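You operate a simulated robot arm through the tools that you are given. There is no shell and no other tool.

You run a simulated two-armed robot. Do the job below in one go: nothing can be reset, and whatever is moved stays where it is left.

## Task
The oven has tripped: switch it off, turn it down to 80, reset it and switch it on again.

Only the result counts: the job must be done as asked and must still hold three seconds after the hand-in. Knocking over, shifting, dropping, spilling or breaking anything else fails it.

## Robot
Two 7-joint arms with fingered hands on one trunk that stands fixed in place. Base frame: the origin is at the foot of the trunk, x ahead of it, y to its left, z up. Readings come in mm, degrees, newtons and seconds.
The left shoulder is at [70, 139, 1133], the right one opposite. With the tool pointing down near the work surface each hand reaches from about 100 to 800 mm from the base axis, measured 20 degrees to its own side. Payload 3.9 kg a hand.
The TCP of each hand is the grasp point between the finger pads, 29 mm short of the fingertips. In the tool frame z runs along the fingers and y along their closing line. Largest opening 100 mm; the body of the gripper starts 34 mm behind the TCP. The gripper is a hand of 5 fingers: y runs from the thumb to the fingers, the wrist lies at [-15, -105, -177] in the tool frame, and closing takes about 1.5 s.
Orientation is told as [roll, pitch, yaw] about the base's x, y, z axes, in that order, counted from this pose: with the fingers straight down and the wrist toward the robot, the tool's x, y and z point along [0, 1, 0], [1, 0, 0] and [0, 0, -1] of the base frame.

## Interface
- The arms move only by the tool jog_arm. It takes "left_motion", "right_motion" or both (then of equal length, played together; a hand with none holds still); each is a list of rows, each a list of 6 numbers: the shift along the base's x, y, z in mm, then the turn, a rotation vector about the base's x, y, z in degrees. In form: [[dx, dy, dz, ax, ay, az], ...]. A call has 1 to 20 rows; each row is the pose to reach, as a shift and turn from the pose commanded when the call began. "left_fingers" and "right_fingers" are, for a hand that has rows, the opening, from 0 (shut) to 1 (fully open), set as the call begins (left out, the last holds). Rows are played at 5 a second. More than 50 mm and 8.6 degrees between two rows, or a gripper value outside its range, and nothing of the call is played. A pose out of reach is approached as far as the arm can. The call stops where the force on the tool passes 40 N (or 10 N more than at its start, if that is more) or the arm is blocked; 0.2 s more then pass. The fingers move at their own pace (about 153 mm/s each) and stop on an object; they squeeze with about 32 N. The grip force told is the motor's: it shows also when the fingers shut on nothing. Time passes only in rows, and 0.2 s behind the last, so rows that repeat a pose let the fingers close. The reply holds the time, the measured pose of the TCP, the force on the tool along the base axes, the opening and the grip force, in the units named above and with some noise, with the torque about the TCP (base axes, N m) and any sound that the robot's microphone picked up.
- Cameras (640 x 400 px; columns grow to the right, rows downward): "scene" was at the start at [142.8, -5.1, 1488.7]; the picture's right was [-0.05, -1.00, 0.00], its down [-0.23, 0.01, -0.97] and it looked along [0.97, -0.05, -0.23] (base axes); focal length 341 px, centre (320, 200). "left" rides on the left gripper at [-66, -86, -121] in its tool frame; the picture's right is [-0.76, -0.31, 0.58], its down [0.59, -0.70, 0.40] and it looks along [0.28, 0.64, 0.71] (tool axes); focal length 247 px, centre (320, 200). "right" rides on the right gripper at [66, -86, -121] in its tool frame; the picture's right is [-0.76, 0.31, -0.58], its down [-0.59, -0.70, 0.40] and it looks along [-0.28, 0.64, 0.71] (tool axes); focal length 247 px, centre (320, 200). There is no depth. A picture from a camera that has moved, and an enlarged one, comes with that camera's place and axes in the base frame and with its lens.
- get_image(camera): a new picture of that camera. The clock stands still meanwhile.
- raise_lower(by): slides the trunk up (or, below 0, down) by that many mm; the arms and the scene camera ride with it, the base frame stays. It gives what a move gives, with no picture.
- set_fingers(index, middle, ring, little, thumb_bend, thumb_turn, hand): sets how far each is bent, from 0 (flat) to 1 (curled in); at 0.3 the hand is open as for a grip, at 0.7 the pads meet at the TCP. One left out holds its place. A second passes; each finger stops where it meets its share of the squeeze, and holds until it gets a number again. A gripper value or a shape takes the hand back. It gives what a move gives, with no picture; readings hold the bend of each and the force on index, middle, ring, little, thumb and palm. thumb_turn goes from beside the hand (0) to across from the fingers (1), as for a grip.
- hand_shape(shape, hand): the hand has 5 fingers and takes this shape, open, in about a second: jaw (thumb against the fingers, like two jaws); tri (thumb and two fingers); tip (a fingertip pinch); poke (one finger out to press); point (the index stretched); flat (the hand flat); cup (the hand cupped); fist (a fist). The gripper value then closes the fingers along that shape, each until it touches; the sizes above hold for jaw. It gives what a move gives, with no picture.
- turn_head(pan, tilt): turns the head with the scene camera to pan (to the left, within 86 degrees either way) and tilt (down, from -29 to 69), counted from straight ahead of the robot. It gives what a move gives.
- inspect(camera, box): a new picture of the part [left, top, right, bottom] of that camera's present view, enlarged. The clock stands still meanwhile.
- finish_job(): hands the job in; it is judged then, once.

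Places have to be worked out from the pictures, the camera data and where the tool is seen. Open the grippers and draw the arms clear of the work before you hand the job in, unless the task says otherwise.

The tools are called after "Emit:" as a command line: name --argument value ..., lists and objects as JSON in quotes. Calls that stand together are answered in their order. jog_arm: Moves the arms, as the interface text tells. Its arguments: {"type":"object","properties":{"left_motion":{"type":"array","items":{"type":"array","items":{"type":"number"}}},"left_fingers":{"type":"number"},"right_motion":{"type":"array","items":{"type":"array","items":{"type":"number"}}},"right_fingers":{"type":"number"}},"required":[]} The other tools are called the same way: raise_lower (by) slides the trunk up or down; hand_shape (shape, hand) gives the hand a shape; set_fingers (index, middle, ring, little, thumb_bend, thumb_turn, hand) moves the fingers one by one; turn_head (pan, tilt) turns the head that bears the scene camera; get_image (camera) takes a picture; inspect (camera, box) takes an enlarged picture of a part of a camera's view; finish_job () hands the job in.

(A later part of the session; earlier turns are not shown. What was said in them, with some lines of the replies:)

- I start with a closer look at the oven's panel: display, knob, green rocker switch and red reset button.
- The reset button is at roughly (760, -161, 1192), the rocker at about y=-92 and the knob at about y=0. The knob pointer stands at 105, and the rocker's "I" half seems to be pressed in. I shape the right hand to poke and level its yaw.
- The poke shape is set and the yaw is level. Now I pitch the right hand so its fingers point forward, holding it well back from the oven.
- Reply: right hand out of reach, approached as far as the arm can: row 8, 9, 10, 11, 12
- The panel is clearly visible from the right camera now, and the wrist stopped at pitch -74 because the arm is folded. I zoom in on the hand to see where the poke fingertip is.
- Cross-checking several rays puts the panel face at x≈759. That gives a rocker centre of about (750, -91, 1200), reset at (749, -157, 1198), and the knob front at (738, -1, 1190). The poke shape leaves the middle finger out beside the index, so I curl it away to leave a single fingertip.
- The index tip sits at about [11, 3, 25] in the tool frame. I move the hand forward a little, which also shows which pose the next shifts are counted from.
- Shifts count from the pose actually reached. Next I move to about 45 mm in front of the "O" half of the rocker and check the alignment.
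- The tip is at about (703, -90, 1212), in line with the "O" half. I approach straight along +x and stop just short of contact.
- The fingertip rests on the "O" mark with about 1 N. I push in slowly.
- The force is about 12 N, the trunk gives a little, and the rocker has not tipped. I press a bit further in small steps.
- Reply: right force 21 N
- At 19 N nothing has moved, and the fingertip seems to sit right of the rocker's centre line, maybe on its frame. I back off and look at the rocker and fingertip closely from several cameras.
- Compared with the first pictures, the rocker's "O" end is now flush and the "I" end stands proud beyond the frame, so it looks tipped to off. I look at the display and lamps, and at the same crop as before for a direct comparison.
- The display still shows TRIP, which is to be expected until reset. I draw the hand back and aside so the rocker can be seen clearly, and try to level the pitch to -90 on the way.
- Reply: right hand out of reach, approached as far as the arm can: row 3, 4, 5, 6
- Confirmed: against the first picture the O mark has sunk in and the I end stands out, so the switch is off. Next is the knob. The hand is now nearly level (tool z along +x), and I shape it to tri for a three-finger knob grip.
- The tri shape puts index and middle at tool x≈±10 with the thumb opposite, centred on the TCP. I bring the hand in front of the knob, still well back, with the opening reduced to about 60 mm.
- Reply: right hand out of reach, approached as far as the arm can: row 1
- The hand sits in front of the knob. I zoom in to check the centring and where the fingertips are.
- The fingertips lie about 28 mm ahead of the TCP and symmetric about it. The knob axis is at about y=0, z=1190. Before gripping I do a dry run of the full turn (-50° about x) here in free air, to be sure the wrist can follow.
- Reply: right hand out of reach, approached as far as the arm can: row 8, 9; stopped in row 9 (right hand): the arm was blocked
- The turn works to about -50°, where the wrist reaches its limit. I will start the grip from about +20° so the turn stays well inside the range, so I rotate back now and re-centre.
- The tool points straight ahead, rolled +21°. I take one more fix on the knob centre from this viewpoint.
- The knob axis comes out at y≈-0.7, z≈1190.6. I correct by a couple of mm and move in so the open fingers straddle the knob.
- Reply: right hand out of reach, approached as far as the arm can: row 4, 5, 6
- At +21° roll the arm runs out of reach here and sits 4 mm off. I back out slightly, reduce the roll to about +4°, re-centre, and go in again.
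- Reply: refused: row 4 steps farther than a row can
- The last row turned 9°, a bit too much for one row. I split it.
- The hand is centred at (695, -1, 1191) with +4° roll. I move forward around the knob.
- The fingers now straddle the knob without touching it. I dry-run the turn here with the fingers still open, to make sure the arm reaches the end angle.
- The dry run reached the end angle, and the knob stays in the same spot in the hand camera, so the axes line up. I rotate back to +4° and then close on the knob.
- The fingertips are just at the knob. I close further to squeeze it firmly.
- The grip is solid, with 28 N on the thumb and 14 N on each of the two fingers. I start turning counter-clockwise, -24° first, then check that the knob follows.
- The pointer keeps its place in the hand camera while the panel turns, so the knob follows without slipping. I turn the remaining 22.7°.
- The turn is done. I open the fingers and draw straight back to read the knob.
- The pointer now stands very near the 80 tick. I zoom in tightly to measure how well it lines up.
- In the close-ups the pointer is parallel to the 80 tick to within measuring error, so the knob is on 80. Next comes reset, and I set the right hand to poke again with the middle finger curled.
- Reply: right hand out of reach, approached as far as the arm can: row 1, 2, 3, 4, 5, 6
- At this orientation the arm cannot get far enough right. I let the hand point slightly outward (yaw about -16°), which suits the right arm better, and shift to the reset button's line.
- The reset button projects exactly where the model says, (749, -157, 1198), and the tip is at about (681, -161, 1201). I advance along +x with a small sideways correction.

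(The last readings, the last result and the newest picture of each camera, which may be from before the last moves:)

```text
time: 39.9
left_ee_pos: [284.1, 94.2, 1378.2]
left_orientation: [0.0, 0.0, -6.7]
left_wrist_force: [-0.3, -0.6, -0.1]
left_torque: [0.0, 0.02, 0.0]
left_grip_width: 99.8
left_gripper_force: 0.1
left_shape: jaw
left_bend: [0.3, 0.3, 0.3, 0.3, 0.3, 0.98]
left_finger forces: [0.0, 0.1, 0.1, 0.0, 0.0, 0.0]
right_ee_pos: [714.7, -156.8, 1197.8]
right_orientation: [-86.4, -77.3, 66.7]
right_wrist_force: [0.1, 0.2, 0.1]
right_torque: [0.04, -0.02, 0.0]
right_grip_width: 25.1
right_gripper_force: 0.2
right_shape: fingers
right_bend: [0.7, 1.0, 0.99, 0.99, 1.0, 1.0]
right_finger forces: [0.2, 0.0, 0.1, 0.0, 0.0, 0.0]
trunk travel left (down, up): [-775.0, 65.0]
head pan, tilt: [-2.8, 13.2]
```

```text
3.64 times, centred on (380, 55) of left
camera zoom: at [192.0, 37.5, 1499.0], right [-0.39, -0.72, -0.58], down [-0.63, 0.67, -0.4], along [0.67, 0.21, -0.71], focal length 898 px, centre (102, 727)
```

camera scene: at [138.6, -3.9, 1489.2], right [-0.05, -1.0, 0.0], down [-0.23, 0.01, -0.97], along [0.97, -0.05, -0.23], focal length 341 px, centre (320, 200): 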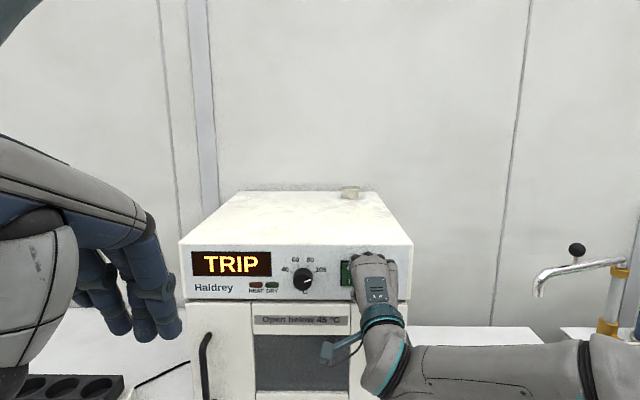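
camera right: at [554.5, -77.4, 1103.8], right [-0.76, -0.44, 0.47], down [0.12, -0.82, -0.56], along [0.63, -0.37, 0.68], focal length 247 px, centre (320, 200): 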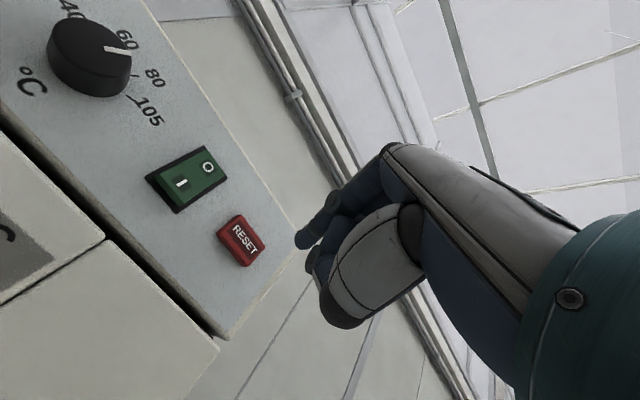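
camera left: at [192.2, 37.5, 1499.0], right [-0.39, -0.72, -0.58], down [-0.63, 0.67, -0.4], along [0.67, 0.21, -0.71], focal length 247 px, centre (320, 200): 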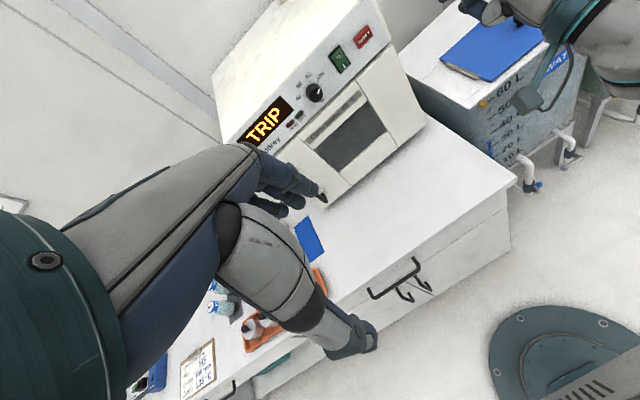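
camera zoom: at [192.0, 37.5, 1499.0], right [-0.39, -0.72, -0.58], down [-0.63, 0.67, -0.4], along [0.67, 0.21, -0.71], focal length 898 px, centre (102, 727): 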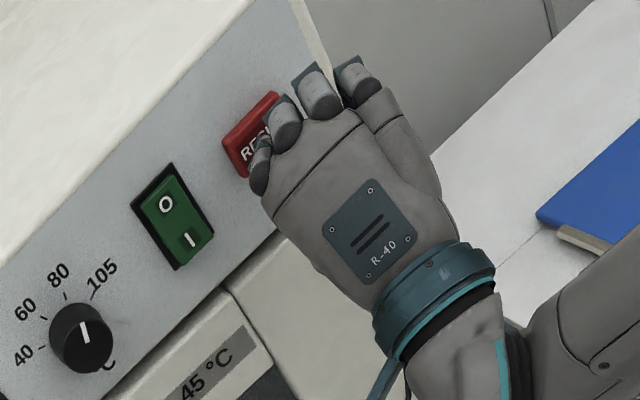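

The fingertip is centred on RESET, just before contact. I press it in slowly.

Emit:
jog_arm --right_motion '[[3, 0, 0, 0, 0, 0], [6, 0, 0, 0, 0, 0], [9, 0, 0, 0, 0, 0]]'

Emit:
inspect --camera "right" --box '[180, 150, 380, 330]'

Emit:
inspect --camera "scene" --box '[170, 230, 420, 386]'

```text
time: 40.7
left_ee_pos: [281.4, 93.5, 1379.7]
left_orientation: [0.0, -0.1, -6.7]
left_wrist_force: [0.0, -0.3, 0.1]
left_torque: [0.01, 0.01, -0.07]
left_grip_width: 99.8
left_gripper_force: 0.0
left_shape: jaw
left_bend: [0.3, 0.3, 0.3, 0.3, 0.3, 0.98]
left_finger forces: [0.1, 0.1, 0.1, 0.0, 0.0, 0.1]
right_ee_pos: [720.4, -155.4, 1199.0]
right_orientation: [-87.1, -77.4, 67.4]
right_wrist_force: [-7.9, 0.1, 2.9]
right_torque: [0.02, -0.06, 0.0]
right_grip_width: 24.1
right_gripper_force: 3.9
right_shape: fingers
right_bend: [0.7, 1.0, 0.99, 0.99, 1.0, 1.0]
right_finger forces: [7.7, 0.1, 0.1, 0.0, 0.1, 0.1]
trunk travel left (down, up): [-775.0, 65.0]
head pan, tilt: [-2.8, 13.2]
heard: click
```

```text
2.22 times, centred on (280, 240) of right
camera zoom: at [622.9, -72.2, 1102.4], right [-0.76, -0.44, 0.47], down [0.12, -0.82, -0.56], along [0.63, -0.37, 0.68], focal length 549 px, centre (409, 111)
```

zoom: 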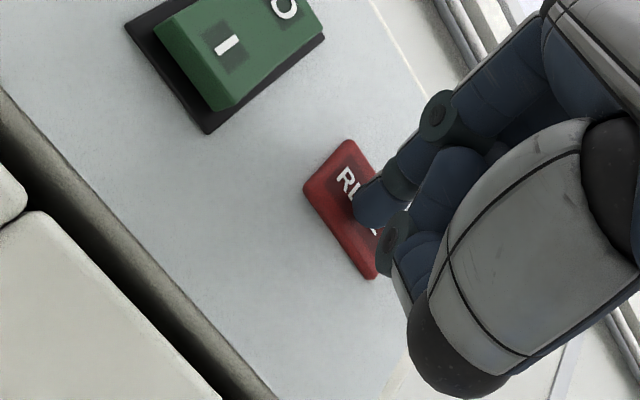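

```text
2.56 times, centred on (295, 308) of scene
camera zoom: at [139.7, -5.1, 1489.0], right [-0.05, -1.0, 0.0], down [-0.23, 0.01, -0.97], along [0.97, -0.05, -0.23], focal length 873 px, centre (384, -76)
```

zoom: 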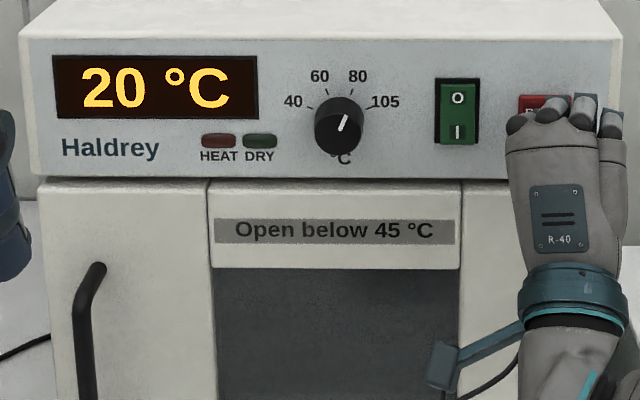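

A click was heard and the display changed from TRIP to 20 °C, so the reset has worked. I back off the button and then move over to the lower "I" half of the rocker.

Emit:
jog_arm --right_motion '[[-8, 0, 0, 0, 0, 0], [-20, 0, 0, 0, 0, 0], [-40, 0, 0, 0, 0, 0], [-40, 0, 0, 0, 0, 0]]'

Emit:
inspect --camera "scene" --box '[170, 230, 420, 386]'

Emit:
inspect --camera "right" --box '[100, 100, 340, 300]'

```text
time: 41.7
left_ee_pos: [285.7, 93.4, 1378.0]
left_orientation: [0.0, 0.0, -6.8]
left_wrist_force: [1.1, 0.4, 0.1]
left_torque: [0.0, 0.03, 0.0]
left_grip_width: 99.7
left_gripper_force: 0.1
left_shape: jaw
left_bend: [0.3, 0.3, 0.3, 0.3, 0.3, 0.98]
left_finger forces: [0.0, 0.0, 0.1, 0.0, 0.1, 0.0]
right_ee_pos: [684.3, -155.6, 1195.6]
right_orientation: [-86.2, -77.3, 66.5]
right_wrist_force: [0.8, 0.0, 0.3]
right_torque: [0.03, 0.01, -0.01]
right_grip_width: 24.9
right_gripper_force: 0.0
right_shape: fingers
right_bend: [0.7, 1.0, 0.99, 0.99, 1.0, 1.0]
right_finger forces: [0.1, 0.0, 0.0, 0.0, 0.1, 0.0]
trunk travel left (down, up): [-775.0, 65.0]
head pan, tilt: [-2.8, 13.2]
```

```text
2.56 times, centred on (295, 308) of scene
camera zoom: at [143.5, -5.0, 1488.6], right [-0.05, -1.0, 0.0], down [-0.23, 0.01, -0.97], along [0.97, -0.05, -0.23], focal length 873 px, centre (384, -76)
```

zoom: 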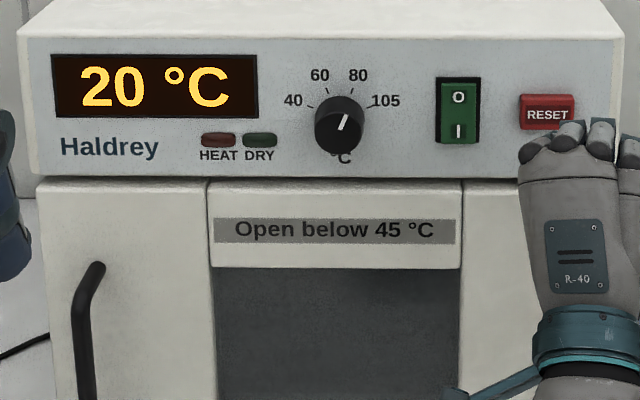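

```text
2.00 times, centred on (220, 200) of right
camera zoom: at [586.3, -72.5, 1101.0], right [-0.76, -0.44, 0.47], down [0.12, -0.82, -0.56], along [0.63, -0.37, 0.68], focal length 494 px, centre (520, 200)
```

zoom: 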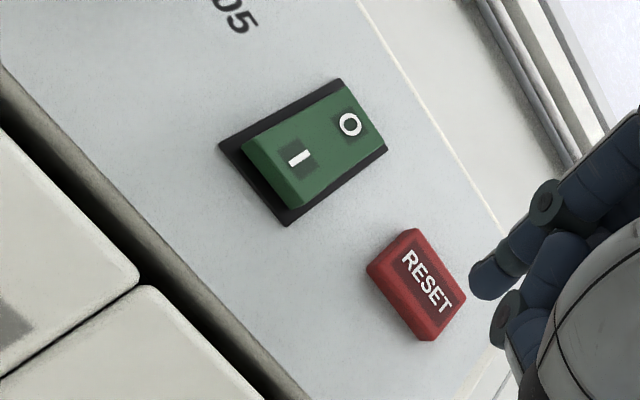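

Reset has sprung back, the display reads 20 °C, and the proud "I" end sits at about (745, -90, 1185). I move sideways in front of it.

Emit:
jog_arm --right_motion '[[0, 20, -5, 0, 0, 0], [0, 45, -10, 0, 0, 0], [0, 65, -13.5, 0, 0, 0], [10, 65, -13.5, 0, 0, 0], [10, 65, -13.5, 0, 0, 0]]'

Emit:
inspect --camera "right" --box '[180, 150, 380, 330]'

Emit:
inspect --camera "scene" --box '[270, 240, 410, 310]'

Emit:
inspect --camera "left" --box '[300, 20, 400, 90]'

```text
time: 42.9
left_ee_pos: [284.2, 92.8, 1377.9]
left_orientation: [0.0, 0.0, -6.7]
left_wrist_force: [0.3, -0.7, 0.0]
left_torque: [-0.01, -0.01, -0.02]
left_grip_width: 99.8
left_gripper_force: 0.2
left_shape: jaw
left_bend: [0.3, 0.3, 0.3, 0.3, 0.3, 0.98]
left_finger forces: [0.0, 0.0, 0.1, 0.0, 0.0, 0.0]
right_ee_pos: [693.0, -91.2, 1182.4]
right_orientation: [-86.5, -77.3, 66.7]
right_wrist_force: [0.3, -0.4, -0.1]
right_torque: [0.01, 0.01, -0.02]
right_grip_width: 24.7
right_gripper_force: 0.1
right_shape: fingers
right_bend: [0.7, 1.0, 0.99, 0.99, 1.0, 1.0]
right_finger forces: [0.1, 0.0, 0.0, 0.1, 0.0, 0.1]
trunk travel left (down, up): [-775.0, 65.0]
head pan, tilt: [-2.8, 13.2]
```

```text
2.22 times, centred on (280, 240) of right
camera zoom: at [594.7, -7.8, 1087.0], right [-0.76, -0.44, 0.47], down [0.12, -0.82, -0.56], along [0.63, -0.37, 0.68], focal length 549 px, centre (409, 111)
```

zoom: 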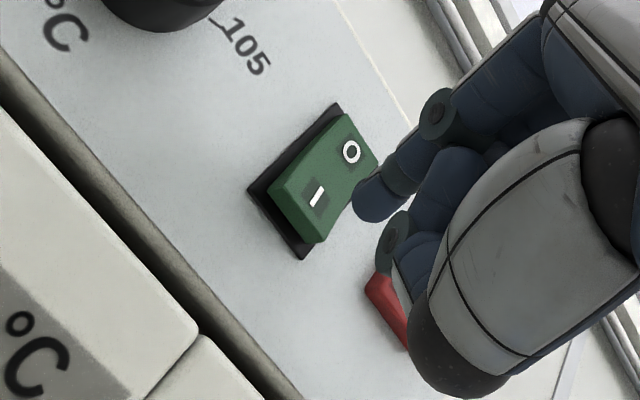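

```text
4.57 times, centred on (340, 275) of scene
camera zoom: at [142.6, -5.1, 1488.7], right [-0.05, -1.0, 0.0], down [-0.23, 0.01, -0.97], along [0.97, -0.05, -0.23], focal length 1558 px, centre (229, -143)
```

zoom: 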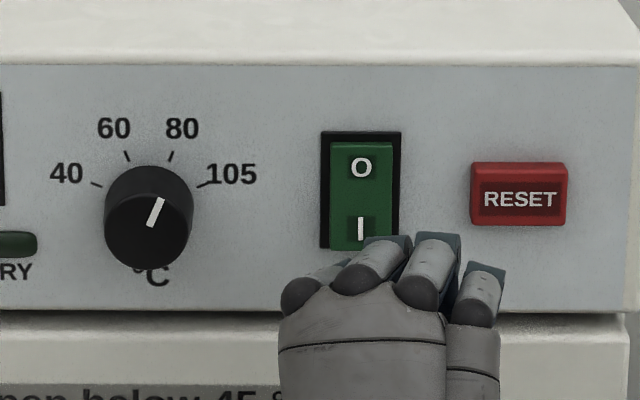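

```text
5.71 times, centred on (350, 55) of left
camera zoom: at [191.8, 37.6, 1499.1], right [-0.39, -0.72, -0.58], down [-0.63, 0.67, -0.4], along [0.67, 0.21, -0.71], focal length 1411 px, centre (149, 1029)
```

zoom: 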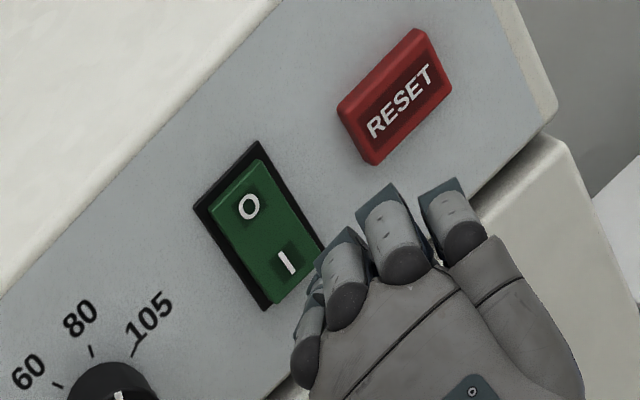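

The tip lines up with the "I" mark. I advance to contact and press gently.

Emit:
jog_arm --right_motion '[[10, 1.5, 0, 0, 0, 0], [17, 1.5, 0, 0, 0, 0], [21, 1.5, 0, 0, 0, 0], [24, 1.5, 0, 0, 0, 0]]'

Emit:
inspect --camera "right" --box '[180, 150, 380, 330]'

```text
time: 43.9
left_ee_pos: [284.9, 94.0, 1378.7]
left_orientation: [0.0, 0.1, -6.8]
left_wrist_force: [-0.4, -1.1, 0.0]
left_torque: [0.0, 0.01, -0.04]
left_grip_width: 99.8
left_gripper_force: 0.0
left_shape: jaw
left_bend: [0.3, 0.3, 0.3, 0.3, 0.3, 0.98]
left_finger forces: [0.0, 0.0, 0.0, 0.0, 0.1, 0.0]
right_ee_pos: [717.0, -87.7, 1182.1]
right_orientation: [-86.2, -77.3, 66.5]
right_wrist_force: [0.8, 0.1, -0.3]
right_torque: [0.0, -0.04, 0.02]
right_grip_width: 25.0
right_gripper_force: 0.1
right_shape: fingers
right_bend: [0.7, 1.0, 0.99, 0.99, 1.0, 1.0]
right_finger forces: [0.0, 0.0, 0.0, 0.0, 0.1, 0.0]
trunk travel left (down, up): [-775.0, 65.0]
head pan, tilt: [-2.8, 13.2]
```

```text
2.22 times, centred on (280, 240) of right
camera zoom: at [619.5, -5.5, 1086.7], right [-0.76, -0.44, 0.47], down [0.12, -0.82, -0.56], along [0.63, -0.37, 0.68], focal length 549 px, centre (409, 111)
```

zoom: 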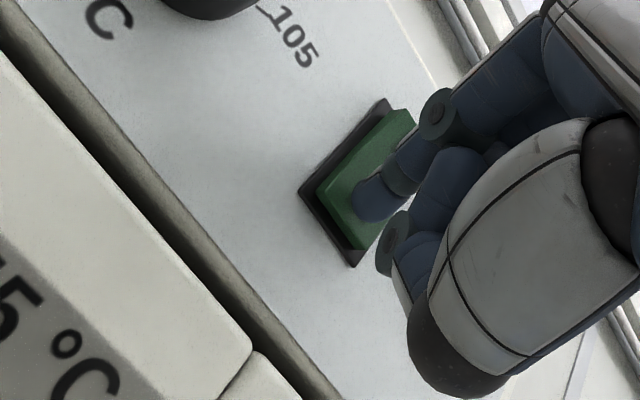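

The rocker seems to have tipped already: the upper end stands proud in this view and there is no residual force. I check the display and lamps before pressing any further.

Emit:
inspect --camera "scene" --box '[170, 230, 420, 386]'

Emit:
inspect --camera "left" --box '[300, 20, 400, 90]'

```text
2.56 times, centred on (295, 308) of scene
camera zoom: at [143.0, -4.9, 1488.6], right [-0.05, -1.0, 0.0], down [-0.23, 0.01, -0.97], along [0.97, -0.05, -0.23], focal length 873 px, centre (384, -76)
```

zoom: 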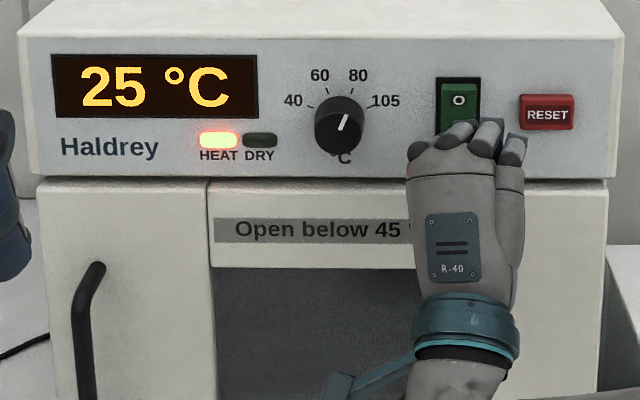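

```text
5.71 times, centred on (350, 55) of left
camera zoom: at [192.3, 37.7, 1499.0], right [-0.39, -0.72, -0.58], down [-0.63, 0.67, -0.4], along [0.67, 0.21, -0.71], focal length 1411 px, centre (149, 1029)
```

zoom: 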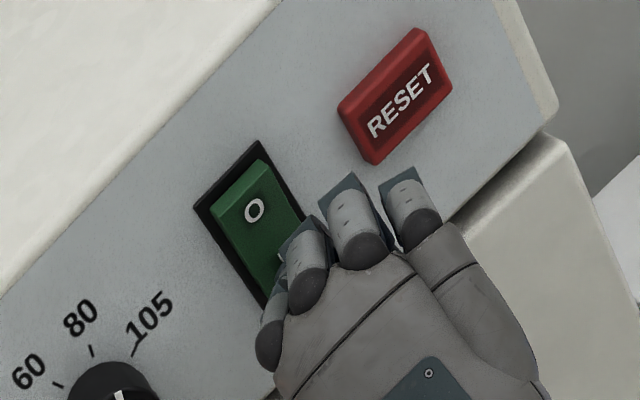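

The HEAT lamp is lit and the display has climbed to 25 °C, so the oven is on again. I draw the hand straight back.

Emit:
jog_arm --right_motion '[[-10, 0, 0, 0, 0, 0], [-30, 0, 0, 0, 0, 0], [-60, 0, 0, 0, 0, 0], [-90, -10, -10, 0, 0, 0], [-110, -30, -30, 0, 0, 0], [-120, -50, -50, 0, 0, 0], [-120, -70, -70, 0, 0, 0]]'

Emit:
get_image --camera "scene"

Emit:
inspect --camera "scene" --box '[170, 230, 420, 386]'

Emit:
inspect --camera "scene" --box '[270, 240, 410, 310]'

```text
time: 45.5
left_ee_pos: [286.4, 92.7, 1378.7]
left_orientation: [-0.1, 0.0, -6.7]
left_wrist_force: [0.0, 0.7, -0.7]
left_torque: [-0.03, 0.02, 0.02]
left_grip_width: 99.6
left_gripper_force: 0.1
left_shape: jaw
left_bend: [0.3, 0.3, 0.3, 0.3, 0.3, 0.98]
left_finger forces: [0.0, 0.1, 0.0, 0.0, 0.1, 0.0]
right_ee_pos: [598.6, -159.5, 1111.0]
right_orientation: [-86.1, -77.4, 66.6]
right_wrist_force: [-0.5, 0.3, 0.6]
right_torque: [-0.02, 0.01, -0.02]
right_grip_width: 24.9
right_gripper_force: 0.0
right_shape: fingers
right_bend: [0.7, 1.0, 0.99, 0.99, 1.0, 1.0]
right_finger forces: [0.0, 0.1, 0.0, 0.0, 0.1, 0.0]
trunk travel left (down, up): [-775.0, 65.0]
head pan, tilt: [-2.8, 13.2]
```

```text
taken
camera scene: at [143.3, -6.2, 1488.6], right [-0.05, -1.0, 0.0], down [-0.23, 0.01, -0.97], along [0.97, -0.05, -0.23], focal length 341 px, centre (320, 200)
```

scene: 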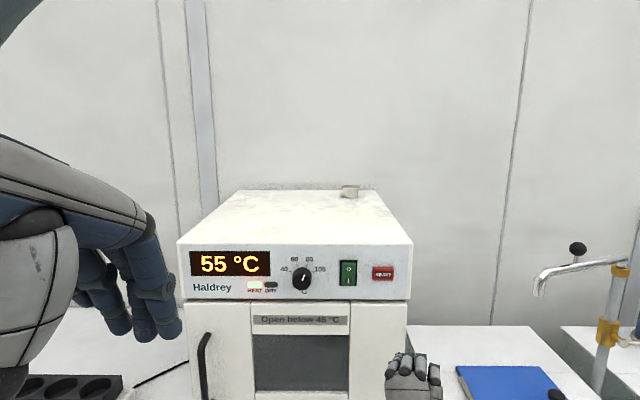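

```text
2.56 times, centred on (295, 308) of scene
camera zoom: at [143.3, -6.2, 1488.6], right [-0.05, -1.0, 0.0], down [-0.23, 0.01, -0.97], along [0.97, -0.05, -0.23], focal length 873 px, centre (384, -76)
```

zoom: 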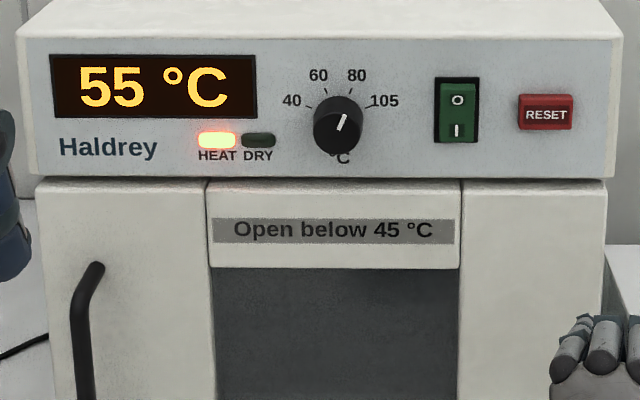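

```text
4.57 times, centred on (340, 275) of scene
camera zoom: at [143.3, -6.2, 1488.6], right [-0.05, -1.0, 0.0], down [-0.23, 0.01, -0.97], along [0.97, -0.05, -0.23], focal length 1558 px, centre (229, -143)
```

zoom: 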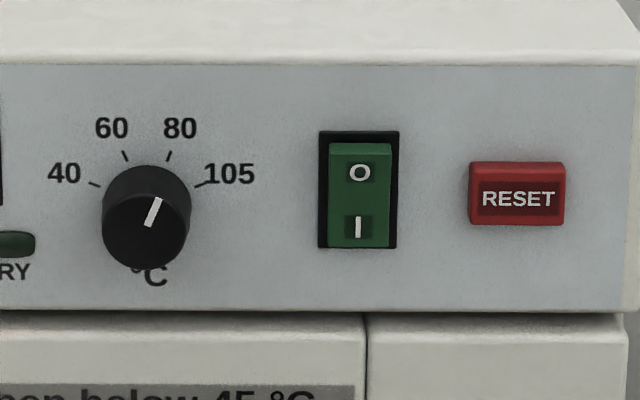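

HEAT is on and the display reads 55 °C and rising, with the rocker on "I". I open the right hand and draw it further back while watching where the temperature settles.

Emit:
hand_shape --shape "jaw" --hand "right"

Emit:
jog_arm --right_motion '[[-15, 0, 0, 0, 0, 0], [-30, 0, 0, 0, 0, 0], [-50, 0, 0, 0, 0, 0], [-50, 0, 0, 0, 0, 0]]'

Emit:
get_image --camera "scene"

```text
time: 46.4
left_ee_pos: [285.6, 93.8, 1378.3]
left_orientation: [-0.1, 0.0, -6.7]
left_wrist_force: [-0.9, 0.0, -0.6]
left_torque: [0.02, 0.01, -0.02]
left_grip_width: 99.8
left_gripper_force: 0.0
left_shape: jaw
left_bend: [0.3, 0.3, 0.3, 0.3, 0.3, 0.98]
left_finger forces: [0.1, 0.1, 0.0, 0.0, 0.0, 0.0]
right_ee_pos: [598.4, -156.8, 1113.7]
right_orientation: [-86.3, -77.3, 66.7]
right_wrist_force: [-0.4, 1.8, -0.3]
right_torque: [-0.02, 0.02, -0.03]
right_grip_width: 99.9
right_gripper_force: 0.1
right_shape: jaw
right_bend: [0.3, 0.3, 0.3, 0.3, 0.3, 0.98]
right_finger forces: [0.0, 0.1, 0.0, 0.0, 0.0, 0.1]
trunk travel left (down, up): [-775.0, 65.0]
head pan, tilt: [-2.8, 13.2]
```

```text
time: 47.4
left_ee_pos: [284.7, 94.1, 1378.6]
left_orientation: [0.0, 0.0, -6.7]
left_wrist_force: [-0.6, 0.2, -0.9]
left_torque: [-0.03, 0.01, -0.03]
left_grip_width: 99.8
left_gripper_force: 0.0
left_shape: jaw
left_bend: [0.3, 0.3, 0.3, 0.3, 0.3, 0.98]
left_finger forces: [0.0, 0.0, 0.0, 0.0, 0.1, 0.0]
right_ee_pos: [548.3, -159.3, 1113.4]
right_orientation: [-86.2, -77.3, 66.6]
right_wrist_force: [0.1, 0.2, 0.1]
right_torque: [0.02, -0.02, 0.0]
right_grip_width: 99.5
right_gripper_force: 0.0
right_shape: jaw
right_bend: [0.3, 0.3, 0.3, 0.3, 0.3, 0.98]
right_finger forces: [0.0, 0.0, 0.0, 0.1, 0.1, 0.0]
trunk travel left (down, up): [-775.0, 65.0]
head pan, tilt: [-2.8, 13.2]
```

```text
taken
camera scene: at [143.1, -4.9, 1488.6], right [-0.05, -1.0, 0.0], down [-0.23, 0.01, -0.97], along [0.97, -0.05, -0.23], focal length 341 px, centre (320, 200)
```

scene: 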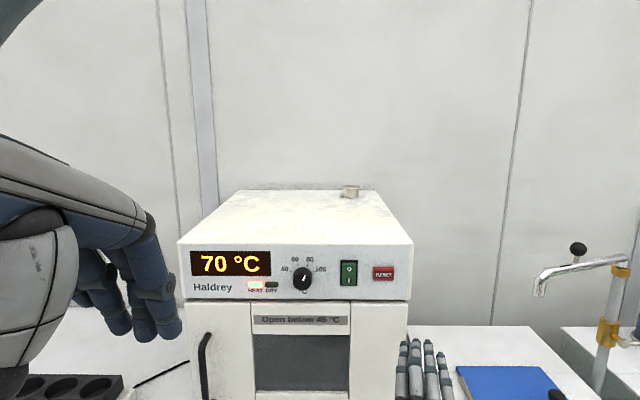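

The display reads 70 °C and is still climbing. I wait a few seconds with the arms still, to see it level off.

Emit:
jog_arm --right_motion '[[0, 0, 0, 0, 0, 0], [0, 0, 0, 0, 0, 0], [0, 0, 0, 0, 0, 0], [0, 0, 0, 0, 0, 0], [0, 0, 0, 0, 0, 0], [0, 0, 0, 0, 0, 0], [0, 0, 0, 0, 0, 0], [0, 0, 0, 0, 0, 0], [0, 0, 0, 0, 0, 0], [0, 0, 0, 0, 0, 0], [0, 0, 0, 0, 0, 0], [0, 0, 0, 0, 0, 0], [0, 0, 0, 0, 0, 0], [0, 0, 0, 0, 0, 0], [0, 0, 0, 0, 0, 0]]'

Emit:
inspect --camera "scene" --box '[170, 230, 420, 386]'

```text
time: 50.6
left_ee_pos: [283.9, 92.5, 1378.6]
left_orientation: [0.0, 0.1, -6.7]
left_wrist_force: [0.1, 0.0, 0.2]
left_torque: [0.02, 0.02, 0.05]
left_grip_width: 99.9
left_gripper_force: 0.0
left_shape: jaw
left_bend: [0.3, 0.3, 0.3, 0.3, 0.3, 0.98]
left_finger forces: [0.0, 0.0, 0.0, 0.0, 0.0, 0.1]
right_ee_pos: [547.9, -158.8, 1113.6]
right_orientation: [-86.4, -77.2, 66.6]
right_wrist_force: [-0.3, 0.3, -0.1]
right_torque: [-0.03, 0.01, 0.01]
right_grip_width: 99.8
right_gripper_force: 0.1
right_shape: jaw
right_bend: [0.3, 0.3, 0.3, 0.3, 0.3, 0.98]
right_finger forces: [0.1, 0.1, 0.1, 0.1, 0.0, 0.0]
trunk travel left (down, up): [-775.0, 65.0]
head pan, tilt: [-2.8, 13.2]
```

```text
2.56 times, centred on (295, 308) of scene
camera zoom: at [142.8, -5.1, 1488.7], right [-0.05, -1.0, 0.0], down [-0.23, 0.01, -0.97], along [0.97, -0.05, -0.23], focal length 873 px, centre (384, -76)
```

zoom: 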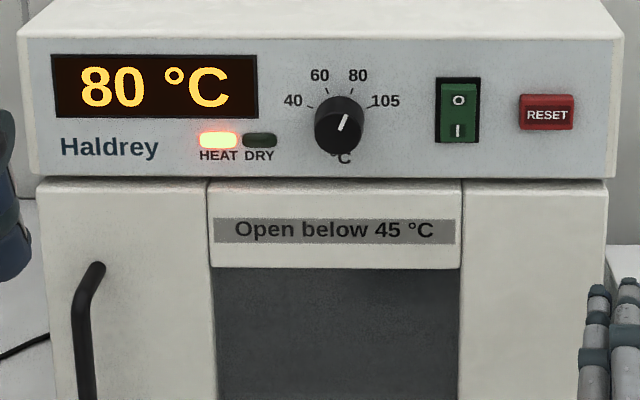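

It reads 80 °C. I wait a few more seconds to be sure it holds there and doesn't trip again.

Emit:
jog_arm --right_motion '[[0, 0, 0, 0, 0, 0], [0, 0, 0, 0, 0, 0], [0, 0, 0, 0, 0, 0], [0, 0, 0, 0, 0, 0], [0, 0, 0, 0, 0, 0], [0, 0, 0, 0, 0, 0], [0, 0, 0, 0, 0, 0], [0, 0, 0, 0, 0, 0], [0, 0, 0, 0, 0, 0], [0, 0, 0, 0, 0, 0], [0, 0, 0, 0, 0, 0], [0, 0, 0, 0, 0, 0], [0, 0, 0, 0, 0, 0], [0, 0, 0, 0, 0, 0], [0, 0, 0, 0, 0, 0], [0, 0, 0, 0, 0, 0], [0, 0, 0, 0, 0, 0], [0, 0, 0, 0, 0, 0], [0, 0, 0, 0, 0, 0], [0, 0, 0, 0, 0, 0]]'

Emit:
get_image --camera "scene"

Emit:
inspect --camera "scene" --box '[170, 230, 420, 386]'

```text
time: 54.8
left_ee_pos: [285.6, 93.6, 1378.4]
left_orientation: [0.0, 0.1, -6.8]
left_wrist_force: [-1.2, -0.4, 0.6]
left_torque: [-0.01, 0.02, 0.0]
left_grip_width: 99.7
left_gripper_force: 0.1
left_shape: jaw
left_bend: [0.3, 0.3, 0.3, 0.3, 0.3, 0.98]
left_finger forces: [0.1, 0.0, 0.0, 0.0, 0.0, 0.0]
right_ee_pos: [547.2, -159.0, 1113.0]
right_orientation: [-86.2, -77.2, 66.7]
right_wrist_force: [0.2, -0.2, -0.4]
right_torque: [0.04, 0.02, -0.01]
right_grip_width: 99.8
right_gripper_force: 0.1
right_shape: jaw
right_bend: [0.3, 0.3, 0.3, 0.3, 0.3, 0.98]
right_finger forces: [0.0, 0.0, 0.0, 0.0, 0.0, 0.0]
trunk travel left (down, up): [-775.0, 65.0]
head pan, tilt: [-2.8, 13.2]
```

```text
taken
camera scene: at [142.8, -5.1, 1488.7], right [-0.05, -1.0, 0.0], down [-0.23, 0.01, -0.97], along [0.97, -0.05, -0.23], focal length 341 px, centre (320, 200)
```

scene: 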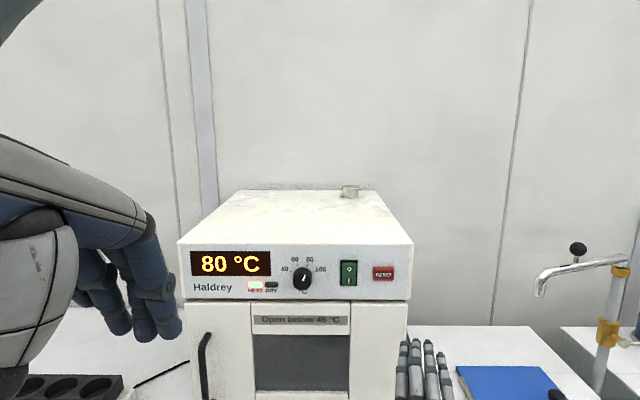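

```text
2.56 times, centred on (295, 308) of scene
camera zoom: at [142.8, -5.1, 1488.7], right [-0.05, -1.0, 0.0], down [-0.23, 0.01, -0.97], along [0.97, -0.05, -0.23], focal length 873 px, centre (384, -76)
```

zoom: 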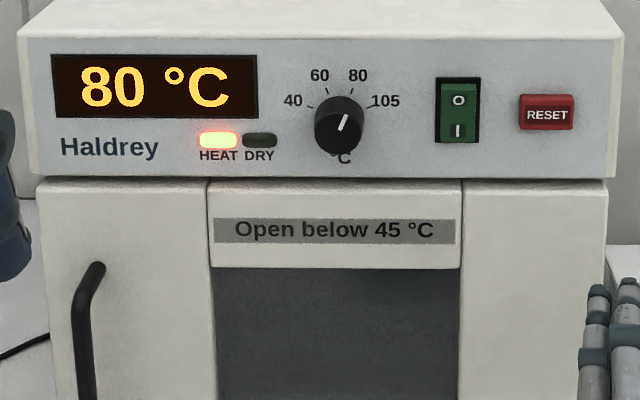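

The display holds at 80 °C with HEAT lit, the rocker on "I" and the knob on 80. The oven stands at the same pixels as at the start, and both hands are open and well clear, so I hand the job in.

Emit:
finish_job

```text
The job is handed in.
```

The oven was switched off, turned down to 80, reset and switched back on, in that order, and I've handed the job in.

- **Off:** I pressed the "O" half of the rocker and saw it tip over.
- **Temperature:** I turned the knob from 105 down to 80. Close-up pictures show the pointer lined up with the 80 mark.
- **Reset:** the button clicked and the display changed from TRIP to 20 °C.
- **On again:** I pressed the "I" half and the HEAT lamp came on. The display climbed to 80 °C and was still there four seconds later, with no new trip.

The oven looks to be in the same place as at the start, and I saw nothing else disturbed. Both hands are open and clear of it.
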